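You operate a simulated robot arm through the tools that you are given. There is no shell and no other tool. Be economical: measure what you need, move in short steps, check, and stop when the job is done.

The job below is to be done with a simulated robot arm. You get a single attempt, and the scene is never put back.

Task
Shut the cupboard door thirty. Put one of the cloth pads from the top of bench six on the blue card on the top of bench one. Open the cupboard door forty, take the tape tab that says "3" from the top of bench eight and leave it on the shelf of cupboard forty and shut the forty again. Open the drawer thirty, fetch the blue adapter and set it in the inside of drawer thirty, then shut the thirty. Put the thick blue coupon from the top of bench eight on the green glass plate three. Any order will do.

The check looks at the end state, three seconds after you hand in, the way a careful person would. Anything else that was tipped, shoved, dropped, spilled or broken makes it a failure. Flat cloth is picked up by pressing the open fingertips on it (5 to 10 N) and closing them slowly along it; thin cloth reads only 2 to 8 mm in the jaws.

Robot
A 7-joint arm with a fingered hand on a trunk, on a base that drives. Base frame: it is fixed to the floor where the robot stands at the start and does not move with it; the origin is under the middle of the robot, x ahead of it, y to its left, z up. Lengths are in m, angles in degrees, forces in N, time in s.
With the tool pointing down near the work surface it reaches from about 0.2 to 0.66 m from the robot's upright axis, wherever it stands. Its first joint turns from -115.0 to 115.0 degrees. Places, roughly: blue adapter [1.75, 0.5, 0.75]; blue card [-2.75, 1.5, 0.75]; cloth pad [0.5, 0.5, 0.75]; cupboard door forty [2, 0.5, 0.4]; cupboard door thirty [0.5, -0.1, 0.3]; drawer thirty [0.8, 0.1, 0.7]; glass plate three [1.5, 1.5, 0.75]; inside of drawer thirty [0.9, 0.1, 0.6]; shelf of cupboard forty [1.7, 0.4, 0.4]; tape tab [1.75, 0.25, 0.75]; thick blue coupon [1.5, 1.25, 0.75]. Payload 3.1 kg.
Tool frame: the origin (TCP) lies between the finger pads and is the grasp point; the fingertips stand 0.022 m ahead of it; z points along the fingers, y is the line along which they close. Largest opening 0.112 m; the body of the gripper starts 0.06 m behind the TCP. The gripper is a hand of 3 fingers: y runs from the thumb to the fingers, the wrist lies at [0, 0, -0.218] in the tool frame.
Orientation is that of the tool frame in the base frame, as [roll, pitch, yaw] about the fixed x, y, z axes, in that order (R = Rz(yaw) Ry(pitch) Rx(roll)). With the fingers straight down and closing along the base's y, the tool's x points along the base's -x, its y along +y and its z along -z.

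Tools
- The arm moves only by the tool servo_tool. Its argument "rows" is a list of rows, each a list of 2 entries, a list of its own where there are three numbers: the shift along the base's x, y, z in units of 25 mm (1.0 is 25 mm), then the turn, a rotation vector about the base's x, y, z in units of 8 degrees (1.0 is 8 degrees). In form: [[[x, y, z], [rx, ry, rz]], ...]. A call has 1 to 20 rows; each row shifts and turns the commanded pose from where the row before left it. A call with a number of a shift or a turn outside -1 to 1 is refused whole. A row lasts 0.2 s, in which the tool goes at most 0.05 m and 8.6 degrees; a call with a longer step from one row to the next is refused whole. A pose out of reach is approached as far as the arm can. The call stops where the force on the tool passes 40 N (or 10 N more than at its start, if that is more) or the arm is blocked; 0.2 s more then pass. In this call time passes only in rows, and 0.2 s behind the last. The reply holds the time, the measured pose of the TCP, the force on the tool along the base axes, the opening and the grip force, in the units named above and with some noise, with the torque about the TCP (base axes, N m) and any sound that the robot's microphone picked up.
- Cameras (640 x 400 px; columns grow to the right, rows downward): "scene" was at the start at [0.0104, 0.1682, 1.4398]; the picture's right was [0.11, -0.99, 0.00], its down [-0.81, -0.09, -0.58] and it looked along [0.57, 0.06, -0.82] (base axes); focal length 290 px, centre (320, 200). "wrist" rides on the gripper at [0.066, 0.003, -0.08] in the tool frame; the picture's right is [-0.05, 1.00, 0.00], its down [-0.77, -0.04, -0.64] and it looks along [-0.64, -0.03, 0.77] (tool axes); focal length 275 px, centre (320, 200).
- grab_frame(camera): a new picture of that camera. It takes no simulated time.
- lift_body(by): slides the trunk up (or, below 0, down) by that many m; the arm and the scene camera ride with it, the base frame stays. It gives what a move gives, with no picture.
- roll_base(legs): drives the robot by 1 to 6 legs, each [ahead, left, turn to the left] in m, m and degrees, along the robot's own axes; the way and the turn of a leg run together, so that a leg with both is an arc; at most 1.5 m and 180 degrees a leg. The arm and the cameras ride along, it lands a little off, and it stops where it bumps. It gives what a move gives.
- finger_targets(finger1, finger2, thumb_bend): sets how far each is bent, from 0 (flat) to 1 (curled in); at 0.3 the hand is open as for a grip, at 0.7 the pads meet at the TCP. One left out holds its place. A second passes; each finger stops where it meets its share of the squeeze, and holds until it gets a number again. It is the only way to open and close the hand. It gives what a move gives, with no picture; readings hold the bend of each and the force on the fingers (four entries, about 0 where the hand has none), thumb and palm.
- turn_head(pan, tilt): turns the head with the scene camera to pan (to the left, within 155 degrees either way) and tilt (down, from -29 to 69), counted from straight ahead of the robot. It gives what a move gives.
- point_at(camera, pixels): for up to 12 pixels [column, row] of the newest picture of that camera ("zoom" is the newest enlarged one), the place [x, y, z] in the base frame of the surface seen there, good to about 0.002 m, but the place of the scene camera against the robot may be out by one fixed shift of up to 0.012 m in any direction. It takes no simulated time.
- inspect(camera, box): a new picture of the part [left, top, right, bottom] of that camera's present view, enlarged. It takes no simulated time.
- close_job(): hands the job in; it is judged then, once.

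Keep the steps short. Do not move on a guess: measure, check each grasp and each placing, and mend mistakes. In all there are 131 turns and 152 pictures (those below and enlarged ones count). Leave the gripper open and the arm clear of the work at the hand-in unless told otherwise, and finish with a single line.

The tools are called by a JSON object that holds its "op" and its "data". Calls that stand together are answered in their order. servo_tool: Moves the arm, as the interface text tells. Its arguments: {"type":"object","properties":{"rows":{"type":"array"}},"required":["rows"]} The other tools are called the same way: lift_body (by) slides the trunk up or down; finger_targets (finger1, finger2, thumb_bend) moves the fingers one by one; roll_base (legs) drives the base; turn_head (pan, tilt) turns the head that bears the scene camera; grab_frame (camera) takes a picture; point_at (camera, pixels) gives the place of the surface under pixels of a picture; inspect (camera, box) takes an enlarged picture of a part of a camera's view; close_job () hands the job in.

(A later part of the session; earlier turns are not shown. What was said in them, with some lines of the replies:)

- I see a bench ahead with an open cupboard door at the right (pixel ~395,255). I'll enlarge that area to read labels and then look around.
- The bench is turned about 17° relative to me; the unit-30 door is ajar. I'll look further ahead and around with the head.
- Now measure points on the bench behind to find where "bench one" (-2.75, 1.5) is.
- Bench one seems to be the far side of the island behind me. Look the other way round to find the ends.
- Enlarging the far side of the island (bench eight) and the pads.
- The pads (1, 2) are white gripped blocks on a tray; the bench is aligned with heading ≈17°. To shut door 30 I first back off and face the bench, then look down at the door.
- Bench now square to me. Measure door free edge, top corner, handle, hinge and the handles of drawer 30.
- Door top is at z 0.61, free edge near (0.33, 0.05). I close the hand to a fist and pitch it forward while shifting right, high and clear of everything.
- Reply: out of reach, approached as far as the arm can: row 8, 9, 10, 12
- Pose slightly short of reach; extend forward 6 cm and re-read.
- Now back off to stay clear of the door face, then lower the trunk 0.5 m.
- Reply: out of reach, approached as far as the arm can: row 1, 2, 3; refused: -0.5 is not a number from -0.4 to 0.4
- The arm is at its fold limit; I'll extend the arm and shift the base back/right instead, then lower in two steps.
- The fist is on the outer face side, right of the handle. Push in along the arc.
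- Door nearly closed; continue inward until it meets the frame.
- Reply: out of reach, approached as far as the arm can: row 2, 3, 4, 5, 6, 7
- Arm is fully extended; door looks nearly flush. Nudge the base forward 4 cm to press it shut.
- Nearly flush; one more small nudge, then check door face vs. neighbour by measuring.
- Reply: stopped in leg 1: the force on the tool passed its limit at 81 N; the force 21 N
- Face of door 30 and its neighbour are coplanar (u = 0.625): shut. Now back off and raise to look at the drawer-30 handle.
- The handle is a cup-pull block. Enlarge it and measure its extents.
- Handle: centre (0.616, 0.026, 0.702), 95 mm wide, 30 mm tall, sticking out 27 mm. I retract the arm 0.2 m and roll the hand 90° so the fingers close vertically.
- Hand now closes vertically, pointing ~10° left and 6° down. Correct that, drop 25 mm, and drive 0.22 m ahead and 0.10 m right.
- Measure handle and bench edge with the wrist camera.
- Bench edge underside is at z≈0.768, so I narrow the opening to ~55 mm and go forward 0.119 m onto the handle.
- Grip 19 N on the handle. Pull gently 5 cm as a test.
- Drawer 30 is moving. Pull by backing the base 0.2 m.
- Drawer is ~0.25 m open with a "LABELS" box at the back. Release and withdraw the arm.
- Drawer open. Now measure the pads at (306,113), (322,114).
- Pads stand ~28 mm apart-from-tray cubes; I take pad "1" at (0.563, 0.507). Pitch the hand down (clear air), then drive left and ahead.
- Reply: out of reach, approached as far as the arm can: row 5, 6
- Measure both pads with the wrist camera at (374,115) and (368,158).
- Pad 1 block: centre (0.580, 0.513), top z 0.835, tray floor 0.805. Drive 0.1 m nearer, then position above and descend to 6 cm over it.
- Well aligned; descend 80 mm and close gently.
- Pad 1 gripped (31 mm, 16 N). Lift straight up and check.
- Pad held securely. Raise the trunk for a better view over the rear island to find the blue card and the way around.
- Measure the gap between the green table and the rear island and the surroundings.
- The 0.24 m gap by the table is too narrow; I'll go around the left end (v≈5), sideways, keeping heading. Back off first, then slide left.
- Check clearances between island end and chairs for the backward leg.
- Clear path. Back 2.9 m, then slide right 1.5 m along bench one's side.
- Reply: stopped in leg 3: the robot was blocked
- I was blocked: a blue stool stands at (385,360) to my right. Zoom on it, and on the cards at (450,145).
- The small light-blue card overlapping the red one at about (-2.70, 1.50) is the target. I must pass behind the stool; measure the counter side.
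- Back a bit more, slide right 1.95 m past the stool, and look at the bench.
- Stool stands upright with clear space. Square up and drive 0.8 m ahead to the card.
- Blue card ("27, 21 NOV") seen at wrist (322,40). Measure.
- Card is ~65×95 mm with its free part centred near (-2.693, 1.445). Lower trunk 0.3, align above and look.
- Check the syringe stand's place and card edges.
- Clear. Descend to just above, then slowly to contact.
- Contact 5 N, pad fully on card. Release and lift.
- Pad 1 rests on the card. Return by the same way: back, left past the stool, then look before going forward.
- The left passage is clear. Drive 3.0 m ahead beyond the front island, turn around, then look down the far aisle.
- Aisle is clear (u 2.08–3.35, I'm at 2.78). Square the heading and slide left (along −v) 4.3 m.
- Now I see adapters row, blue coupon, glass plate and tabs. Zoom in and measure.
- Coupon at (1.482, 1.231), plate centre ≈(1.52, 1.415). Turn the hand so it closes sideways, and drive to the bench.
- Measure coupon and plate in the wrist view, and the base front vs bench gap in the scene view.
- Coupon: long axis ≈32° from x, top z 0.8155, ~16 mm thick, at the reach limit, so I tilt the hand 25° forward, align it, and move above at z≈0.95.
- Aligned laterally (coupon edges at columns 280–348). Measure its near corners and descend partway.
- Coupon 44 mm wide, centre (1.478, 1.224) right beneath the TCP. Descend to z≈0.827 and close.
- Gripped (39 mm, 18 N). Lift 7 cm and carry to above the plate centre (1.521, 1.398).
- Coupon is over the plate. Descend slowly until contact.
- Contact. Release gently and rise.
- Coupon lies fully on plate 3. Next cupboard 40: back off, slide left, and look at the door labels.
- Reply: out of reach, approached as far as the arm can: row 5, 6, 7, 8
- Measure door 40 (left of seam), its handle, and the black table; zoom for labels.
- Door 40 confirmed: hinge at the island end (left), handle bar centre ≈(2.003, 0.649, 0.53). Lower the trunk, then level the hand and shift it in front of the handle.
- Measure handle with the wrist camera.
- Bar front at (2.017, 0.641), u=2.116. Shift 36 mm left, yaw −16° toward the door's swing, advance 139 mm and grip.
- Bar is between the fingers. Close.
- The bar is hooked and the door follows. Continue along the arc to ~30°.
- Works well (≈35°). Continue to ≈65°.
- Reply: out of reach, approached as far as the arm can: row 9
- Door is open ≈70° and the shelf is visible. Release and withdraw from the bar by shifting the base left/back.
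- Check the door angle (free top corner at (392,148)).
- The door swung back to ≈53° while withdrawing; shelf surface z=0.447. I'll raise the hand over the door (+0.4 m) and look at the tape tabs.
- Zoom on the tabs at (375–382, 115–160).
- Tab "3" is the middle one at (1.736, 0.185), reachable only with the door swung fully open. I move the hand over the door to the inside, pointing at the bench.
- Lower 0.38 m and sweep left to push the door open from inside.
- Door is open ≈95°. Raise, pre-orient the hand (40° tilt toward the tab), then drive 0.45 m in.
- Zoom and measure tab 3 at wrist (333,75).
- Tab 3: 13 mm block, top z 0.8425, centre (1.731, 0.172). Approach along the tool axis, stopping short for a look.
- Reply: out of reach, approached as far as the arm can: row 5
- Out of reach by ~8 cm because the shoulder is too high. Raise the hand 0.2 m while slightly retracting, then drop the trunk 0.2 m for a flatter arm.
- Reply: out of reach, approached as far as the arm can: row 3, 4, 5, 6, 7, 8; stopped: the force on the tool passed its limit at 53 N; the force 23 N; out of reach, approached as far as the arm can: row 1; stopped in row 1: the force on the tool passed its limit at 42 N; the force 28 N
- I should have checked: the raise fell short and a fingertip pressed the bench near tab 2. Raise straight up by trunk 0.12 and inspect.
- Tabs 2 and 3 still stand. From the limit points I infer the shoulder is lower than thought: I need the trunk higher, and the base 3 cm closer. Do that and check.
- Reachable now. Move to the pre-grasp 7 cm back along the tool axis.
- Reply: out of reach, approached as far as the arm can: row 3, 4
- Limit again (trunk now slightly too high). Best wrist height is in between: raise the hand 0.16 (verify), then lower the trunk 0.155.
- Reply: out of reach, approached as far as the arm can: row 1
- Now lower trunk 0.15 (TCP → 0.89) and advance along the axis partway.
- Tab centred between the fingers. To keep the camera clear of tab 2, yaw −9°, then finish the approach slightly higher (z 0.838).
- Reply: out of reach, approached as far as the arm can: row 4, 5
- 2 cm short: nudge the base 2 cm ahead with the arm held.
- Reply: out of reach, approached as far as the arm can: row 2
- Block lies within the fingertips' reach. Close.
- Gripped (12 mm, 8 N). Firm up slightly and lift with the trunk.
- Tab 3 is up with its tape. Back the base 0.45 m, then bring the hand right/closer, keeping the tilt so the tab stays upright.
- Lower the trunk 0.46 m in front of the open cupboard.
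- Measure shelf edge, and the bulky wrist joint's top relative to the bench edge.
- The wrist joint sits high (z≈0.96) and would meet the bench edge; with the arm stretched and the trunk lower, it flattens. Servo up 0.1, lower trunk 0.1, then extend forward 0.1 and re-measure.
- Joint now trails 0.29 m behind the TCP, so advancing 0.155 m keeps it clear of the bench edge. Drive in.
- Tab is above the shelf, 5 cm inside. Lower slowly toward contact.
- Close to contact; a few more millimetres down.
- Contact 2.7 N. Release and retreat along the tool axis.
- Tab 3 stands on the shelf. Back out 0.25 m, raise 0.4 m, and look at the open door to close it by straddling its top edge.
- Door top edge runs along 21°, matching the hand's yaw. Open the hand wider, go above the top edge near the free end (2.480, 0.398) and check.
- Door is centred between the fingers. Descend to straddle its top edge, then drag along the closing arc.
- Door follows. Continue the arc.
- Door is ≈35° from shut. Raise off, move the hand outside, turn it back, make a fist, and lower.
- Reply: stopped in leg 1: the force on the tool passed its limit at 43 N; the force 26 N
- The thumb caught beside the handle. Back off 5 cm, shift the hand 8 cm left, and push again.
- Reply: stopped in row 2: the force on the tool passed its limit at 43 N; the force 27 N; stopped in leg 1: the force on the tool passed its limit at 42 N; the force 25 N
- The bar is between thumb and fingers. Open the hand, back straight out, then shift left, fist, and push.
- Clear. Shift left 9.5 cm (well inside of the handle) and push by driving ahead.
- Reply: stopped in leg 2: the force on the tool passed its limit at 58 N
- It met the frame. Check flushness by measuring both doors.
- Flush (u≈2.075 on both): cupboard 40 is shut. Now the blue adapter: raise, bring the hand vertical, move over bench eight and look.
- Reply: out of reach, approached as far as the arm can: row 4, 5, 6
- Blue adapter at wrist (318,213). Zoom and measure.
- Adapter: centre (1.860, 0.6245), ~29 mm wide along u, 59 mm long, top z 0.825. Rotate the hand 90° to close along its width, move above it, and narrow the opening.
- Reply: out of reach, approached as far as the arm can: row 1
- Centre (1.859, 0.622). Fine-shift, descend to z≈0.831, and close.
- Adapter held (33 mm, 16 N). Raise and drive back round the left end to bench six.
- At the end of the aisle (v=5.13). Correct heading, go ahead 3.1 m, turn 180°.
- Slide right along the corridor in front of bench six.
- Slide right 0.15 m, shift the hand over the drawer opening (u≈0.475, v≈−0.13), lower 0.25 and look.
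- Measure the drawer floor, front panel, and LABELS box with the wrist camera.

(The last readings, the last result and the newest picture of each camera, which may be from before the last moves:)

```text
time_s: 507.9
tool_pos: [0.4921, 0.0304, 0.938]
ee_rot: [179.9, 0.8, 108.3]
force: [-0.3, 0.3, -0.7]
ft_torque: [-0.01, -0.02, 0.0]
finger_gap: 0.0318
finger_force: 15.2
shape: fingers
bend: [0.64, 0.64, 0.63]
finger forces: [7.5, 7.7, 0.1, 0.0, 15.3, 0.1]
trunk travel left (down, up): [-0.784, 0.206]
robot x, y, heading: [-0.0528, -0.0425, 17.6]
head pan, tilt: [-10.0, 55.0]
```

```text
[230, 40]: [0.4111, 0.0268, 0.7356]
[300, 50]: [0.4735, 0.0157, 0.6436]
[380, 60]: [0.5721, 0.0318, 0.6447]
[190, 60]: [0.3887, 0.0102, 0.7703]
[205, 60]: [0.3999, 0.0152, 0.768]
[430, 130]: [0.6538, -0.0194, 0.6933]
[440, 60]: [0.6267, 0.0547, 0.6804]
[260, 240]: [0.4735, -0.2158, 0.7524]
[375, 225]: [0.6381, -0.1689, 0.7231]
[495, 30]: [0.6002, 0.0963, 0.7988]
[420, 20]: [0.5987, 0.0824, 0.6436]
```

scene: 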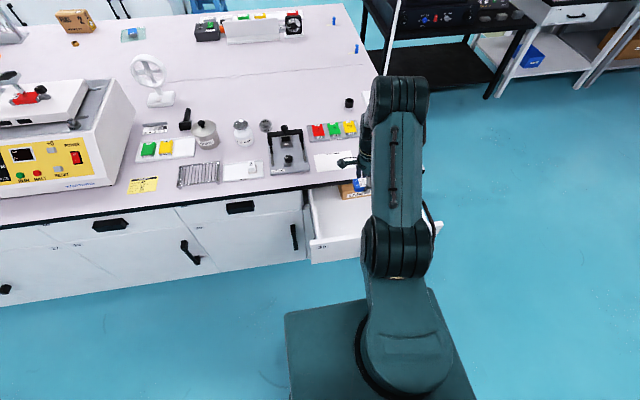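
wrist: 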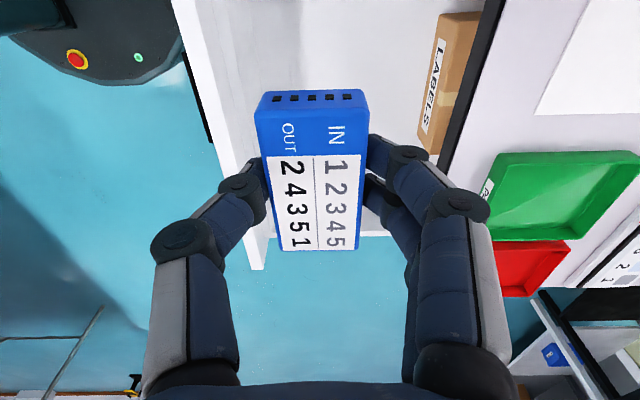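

Floor z=0.644; free space u 0.387–0.615, TCP at 0.479. Shift 1 cm in, lower 0.2 by trunk, then slowly to contact.

{"op": "servo_tool", "data": {"rows": [[[0.38, 0.12, 0], [0, 0, 0]], [[0, 0, 0], [0, 0, 0]]]}}

{"op": "lift_body", "data": {"by": -0.2}}

{"op": "servo_tool", "data": {"rows": [[[0, 0, -0.8], [0, 0, 0]], [[0, 0, -0.8], [0, 0, 0]], [[0, 0, -0.5], [0, 0, 0]], [[0, 0, -0.2], [0, 0, 0]], [[0, 0, -0.2], [0, 0, 0]], [[0, 0, -0.16], [0, 0, 0]], [[0, 0, 0], [0, 0, 0]]]}}

{"op": "grab_frame", "data": {"camera": "wrist"}}

```text
time_s: 508.5
tool_pos: [0.5015, 0.0346, 0.9385]
ee_rot: [179.8, 0.9, 108.5]
force: [-0.4, 1.2, 0.5]
ft_torque: [0.0, -0.02, 0.03]
finger_gap: 0.0321
finger_force: 15.2
shape: fingers
bend: [0.64, 0.64, 0.63]
finger forces: [7.6, 7.7, 0.1, 0.0, 15.3, 0.0]
trunk travel left (down, up): [-0.784, 0.206]
robot x, y, heading: [-0.0545, -0.0431, 17.5]
head pan, tilt: [-10.0, 55.0]
```

```text
time_s: 510.7
tool_pos: [0.5005, 0.0351, 0.7378]
ee_rot: [179.8, 0.8, 108.5]
force: [-0.5, 0.2, 0.0]
ft_torque: [0.0, -0.01, 0.01]
finger_gap: 0.032
finger_force: 15.8
shape: fingers
bend: [0.64, 0.64, 0.63]
finger forces: [7.6, 7.6, 0.1, 0.0, 15.3, 0.1]
trunk travel left (down, up): [-0.584, 0.406]
robot x, y, heading: [-0.0573, -0.042, 17.4]
head pan, tilt: [-10.0, 55.0]
```

```text
time_s: 512.3
tool_pos: [0.5012, 0.0344, 0.6723]
ee_rot: [179.8, 0.8, 108.4]
force: [-0.2, 0.1, -0.5]
ft_torque: [-0.03, 0.02, -0.01]
finger_gap: 0.0319
finger_force: 15.3
shape: fingers
bend: [0.64, 0.64, 0.63]
finger forces: [7.6, 7.8, 0.0, 0.1, 15.4, 0.1]
trunk travel left (down, up): [-0.584, 0.406]
robot x, y, heading: [-0.0563, -0.0452, 17.6]
head pan, tilt: [-10.0, 55.0]
```

```text
17 pictures are left
```

wrist: 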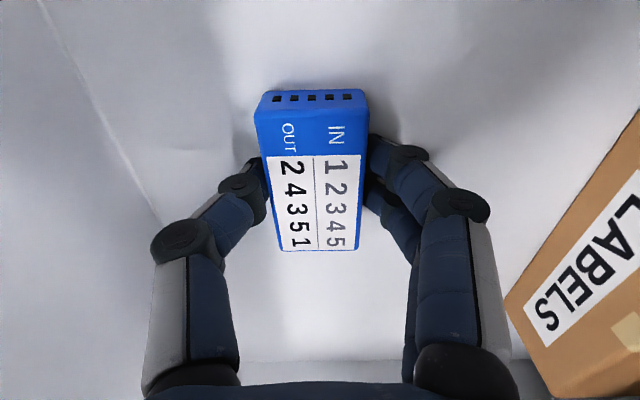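

A few more millimetres to contact, then release gently.

{"op": "servo_tool", "data": {"rows": [[[0, 0, -0.1], [0, 0, 0]], [[0, 0, -0.1], [0, 0, 0]], [[0, 0, -0.04], [0, 0, 0]], [[0, 0, 0], [0, 0, 0]]]}}

{"op": "finger_targets", "data": {"finger1": 0.56, "finger2": 0.56, "thumb_bend": 0.56}}

{"op": "finger_targets", "data": {"finger1": 0.5, "finger2": 0.5, "thumb_bend": 0.5}}

{"op": "lift_body", "data": {"by": 0.3}}

{"op": "grab_frame", "data": {"camera": "wrist"}}

```text
time_s: 513.1
tool_pos: [0.5035, 0.0347, 0.6705]
ee_rot: [179.1, 1.0, 108.4]
force: [0.0, 1.6, 31.2]
ft_torque: [-0.12, 0.84, -0.04]
finger_gap: 0.0318
finger_force: 33.3
shape: fingers
bend: [0.64, 0.64, 0.66]
finger forces: [10.7, 9.1, 0.1, 0.0, 48.0, 0.1]
trunk travel left (down, up): [-0.584, 0.406]
robot x, y, heading: [-0.0531, -0.0446, 17.5]
head pan, tilt: [-10.0, 55.0]
stopped in row 4: the force on the tool passed its limit at 42 N (the readings are from after the stop); the commanded pose is now the measured one
```

```text
time_s: 513.5
tool_pos: [0.5057, 0.0345, 0.6724]
ee_rot: [178.8, 1.0, 108.5]
force: [-1.1, 1.8, 33.7]
ft_torque: [-0.06, 0.81, -0.07]
finger_gap: 0.0371
finger_force: 16.8
shape: fingers
bend: [0.56, 0.56, 0.59]
finger forces: [2.3, 0.4, 0.0, 0.0, 31.4, 0.1]
trunk travel left (down, up): [-0.584, 0.406]
robot x, y, heading: [-0.056, -0.0413, 17.2]
head pan, tilt: [-10.0, 55.0]
stopped: the force on the tool passed its limit at 43 N (the readings are from after the stop); the commanded pose is now the measured one
```

```text
time_s: 514.2
tool_pos: [0.5056, 0.0357, 0.6727]
ee_rot: [178.8, 1.1, 108.4]
force: [1.7, 2.9, 34.7]
ft_torque: [-0.24, 1.15, -0.08]
finger_gap: 0.0506
finger_force: 17.4
shape: fingers
bend: [0.5, 0.5, 0.55]
finger forces: [0.0, 0.0, 0.0, 0.0, 35.3, 0.0]
trunk travel left (down, up): [-0.584, 0.406]
robot x, y, heading: [-0.0549, -0.043, 17.4]
head pan, tilt: [-10.0, 55.0]
stopped: the force on the tool passed its limit at 43 N (the readings are from after the stop); the commanded pose is now the measured one
```

```text
time_s: 517.2
tool_pos: [0.5058, 0.0359, 0.9685]
ee_rot: [179.2, 0.9, 108.5]
force: [-0.4, -1.1, 0.2]
ft_torque: [0.0, 0.0, 0.0]
finger_gap: 0.0545
finger_force: 0.0
shape: fingers
bend: [0.5, 0.5, 0.5]
finger forces: [0.0, 0.0, 0.0, 0.0, 0.0, 0.0]
trunk travel left (down, up): [-0.884, 0.106]
robot x, y, heading: [-0.0534, -0.0412, 17.4]
head pan, tilt: [-10.0, 55.0]
```

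```text
16 pictures are left
```

wrist: 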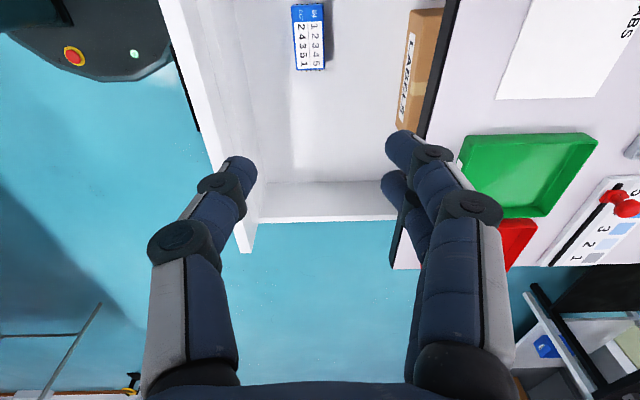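

Adapter lies in the drawer. Back off 0.33 m, make a fist, tilt it 60° forward and lower to handle height.

{"op": "roll_base", "data": {"legs": [[-0.33, -0.04, 0]]}}

{"op": "finger_targets", "data": {"finger1": 0.7, "finger2": 0.7, "thumb_bend": 0.7}}

{"op": "servo_tool", "data": {"rows": [[[0, 0, 0], [0.275, -0.9, 0]], [[0, 0, 0], [0.275, -0.9, 0]], [[0, 0, 0], [0.275, -0.9, 0]], [[0, 0, 0], [0.275, -0.9, 0]], [[0, 0, 0], [0.275, -0.9, 0]], [[0, 0, 0], [0.275, -0.9, 0]], [[0, 0, 0], [0.275, -0.9, 0]], [[0, 0, 0], [0.275, -0.9, 0]], [[0, 0, 0], [0, 0, 0]]]}}

{"op": "lift_body", "data": {"by": -0.262}}

{"op": "grab_frame", "data": {"camera": "scene"}}

```text
time_s: 519.4
tool_pos: [0.2009, -0.1039, 0.9688]
ee_rot: [179.2, 0.9, 108.3]
force: [0.7, 0.6, 0.1]
ft_torque: [0.01, 0.01, 0.03]
finger_gap: 0.0546
finger_force: 0.0
shape: fingers
bend: [0.5, 0.5, 0.5]
finger forces: [0.0, 0.1, 0.0, 0.0, 0.1, 0.0]
trunk travel left (down, up): [-0.884, 0.106]
robot x, y, heading: [-0.362, -0.1786, 17.0]
head pan, tilt: [-10.0, 55.0]
```

```text
time_s: 520.4
tool_pos: [0.1994, -0.1045, 0.9693]
ee_rot: [179.2, 0.9, 108.2]
force: [-0.3, 1.1, 0.3]
ft_torque: [0.02, -0.01, 0.0]
finger_gap: 0.0027
finger_force: 0.1
shape: fingers
bend: [0.7, 0.7, 0.7]
finger forces: [0.1, 0.1, 0.0, 0.0, 0.1, 0.0]
trunk travel left (down, up): [-0.884, 0.106]
robot x, y, heading: [-0.3602, -0.1765, 17.0]
head pan, tilt: [-10.0, 55.0]
```

```text
time_s: 522.4
tool_pos: [0.2041, -0.1075, 0.9684]
ee_rot: [121.8, 1.7, 106.9]
force: [0.1, -0.1, 0.2]
ft_torque: [-0.02, 0.0, -0.01]
finger_gap: 0.0026
finger_force: 0.1
shape: fingers
bend: [0.7, 0.7, 0.7]
finger forces: [0.1, 0.0, 0.0, 0.0, 0.1, 0.1]
out of reach, approached as far as the arm can: row 3
trunk travel left (down, up): [-0.884, 0.106]
robot x, y, heading: [-0.3604, -0.1792, 17.0]
head pan, tilt: [-10.0, 55.0]
```

```text
time_s: 525.1
tool_pos: [0.205, -0.1067, 0.7072]
ee_rot: [121.9, 1.6, 106.8]
force: [0.3, 0.4, -0.2]
ft_torque: [0.03, 0.02, 0.02]
finger_gap: 0.0027
finger_force: 0.1
shape: fingers
bend: [0.7, 0.7, 0.7]
finger forces: [0.1, 0.0, 0.0, 0.0, 0.0, 0.1]
trunk travel left (down, up): [-0.622, 0.368]
robot x, y, heading: [-0.3599, -0.18, 17.5]
head pan, tilt: [-10.0, 55.0]
```

```text
15 pictures are left
```

scene: 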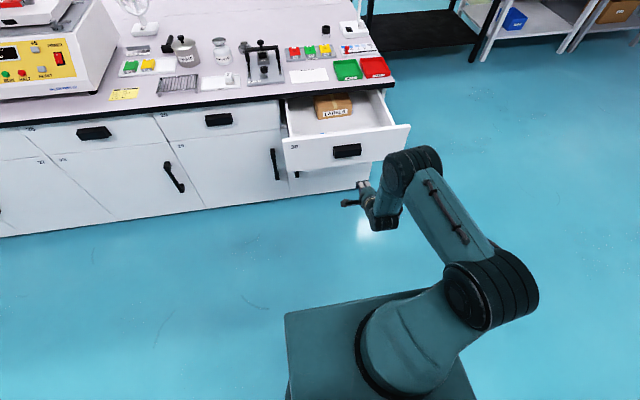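

Fist is lined up with the handle (v −0.16, z 0.70). Drive ahead to push the drawer shut.

{"op": "roll_base", "data": {"legs": [[0.36, 0, 0], [0.08, 0, 0]]}}

{"op": "grab_frame", "data": {"camera": "scene"}}

```text
time_s: 528.1
tool_pos: [0.6004, 0.0152, 0.7032]
ee_rot: [123.0, 1.8, 106.9]
force: [-14.8, -3.3, 2.4]
ft_torque: [0.04, -0.2, 0.01]
finger_gap: 0.0
finger_force: 7.9
shape: fingers
bend: [0.72, 0.72, 0.7]
finger forces: [8.0, 7.9, 0.1, 0.0, 0.1, 0.0]
trunk travel left (down, up): [-0.622, 0.368]
robot x, y, heading: [0.0446, -0.0534, 17.1]
head pan, tilt: [-10.0, 55.0]
stopped in leg 2: the force on the tool passed its limit at 68 N (the readings are from after the stop); the commanded pose is now the measured one
```

```text
14 pictures are left
```

scene: 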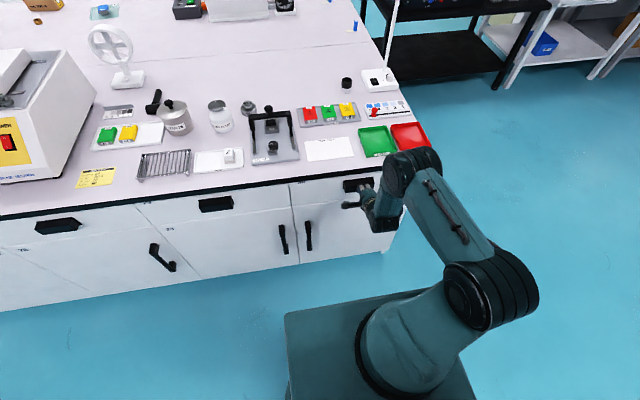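

Drawer met its stop. Back off 0.3 m, open the hand, and verify drawer and door faces.

{"op": "roll_base", "data": {"legs": [[-0.3, 0, 0]]}}

{"op": "finger_targets", "data": {"finger1": 0.3, "finger2": 0.3, "thumb_bend": 0.3}}

{"op": "lift_body", "data": {"by": 0.3}}

{"op": "grab_frame", "data": {"camera": "scene"}}

```text
time_s: 530.1
tool_pos: [0.3163, -0.0714, 0.7029]
ee_rot: [122.7, 1.6, 106.9]
force: [0.3, 0.3, 0.1]
ft_torque: [0.0, 0.01, 0.03]
finger_gap: 0.0025
finger_force: 0.1
shape: fingers
bend: [0.7, 0.7, 0.7]
finger forces: [0.0, 0.1, 0.0, 0.0, 0.0, 0.0]
trunk travel left (down, up): [-0.622, 0.368]
robot x, y, heading: [-0.242, -0.1448, 17.2]
head pan, tilt: [-10.0, 55.0]
```

```text
time_s: 531.1
tool_pos: [0.3167, -0.0722, 0.7028]
ee_rot: [122.8, 1.7, 106.9]
force: [-0.2, -0.1, -1.0]
ft_torque: [0.0, 0.05, 0.01]
finger_gap: 0.111
finger_force: 0.0
shape: fingers
bend: [0.3, 0.3, 0.3]
finger forces: [0.0, 0.1, 0.1, 0.0, 0.0, 0.1]
trunk travel left (down, up): [-0.622, 0.368]
robot x, y, heading: [-0.2448, -0.1435, 17.4]
head pan, tilt: [-10.0, 55.0]
```

```text
time_s: 534.1
tool_pos: [0.3173, -0.0721, 1.0027]
ee_rot: [122.8, 1.7, 106.9]
force: [0.2, 0.0, -0.3]
ft_torque: [0.0, -0.01, 0.01]
finger_gap: 0.1113
finger_force: 0.0
shape: fingers
bend: [0.3, 0.3, 0.3]
finger forces: [0.0, 0.0, 0.0, 0.0, 0.0, 0.0]
trunk travel left (down, up): [-0.922, 0.068]
robot x, y, heading: [-0.2425, -0.1421, 17.3]
head pan, tilt: [-10.0, 55.0]
```

```text
13 pictures are left
```

scene: 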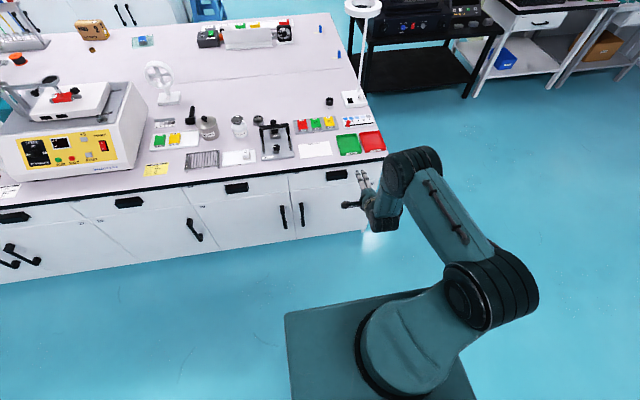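

{"op": "point_at", "data": {"camera": "scene", "pixels": [[310, 182], [318, 190], [265, 195], [275, 192], [320, 215], [340, 220], [265, 220], [250, 225]]}}

{"op": "inspect", "data": {"camera": "scene", "box": [260, 150, 400, 250]}}

```text
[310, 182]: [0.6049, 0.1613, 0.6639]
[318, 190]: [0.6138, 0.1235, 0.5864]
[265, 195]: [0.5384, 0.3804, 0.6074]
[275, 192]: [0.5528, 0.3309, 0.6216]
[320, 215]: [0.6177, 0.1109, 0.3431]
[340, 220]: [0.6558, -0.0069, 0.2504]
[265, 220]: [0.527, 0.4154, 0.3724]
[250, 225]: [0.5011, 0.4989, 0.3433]
```

```text
4.00 times, centred on (330, 200) of scene
```

zoom: 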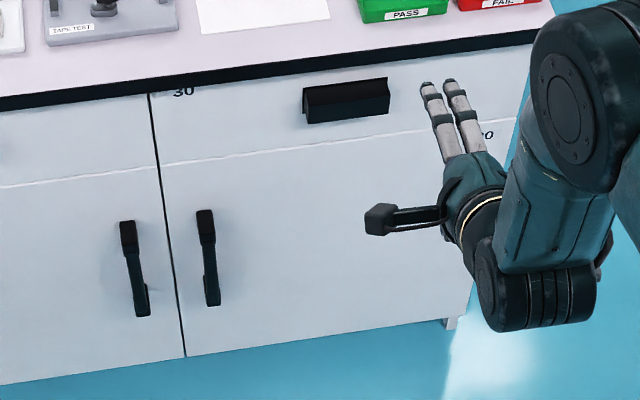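

Drawer 30, door 30 and the neighbouring fronts all lie in one plane (u≈0.625). The hand is open and clear of the bench, so I'm handing in.

{"op": "close_job", "data": {}}

```text
The job is handed in.
```

I finished all five jobs and handed in: door 30, cupboard 40 and drawer 30 are shut, pad 1 is on the blue card, tab 3 is on the shelf of 40, the blue adapter is in drawer 30, and the blue coupon is on plate 3. I did bump a blue stool once by bench one and could not tell if it moved; it was still upright.
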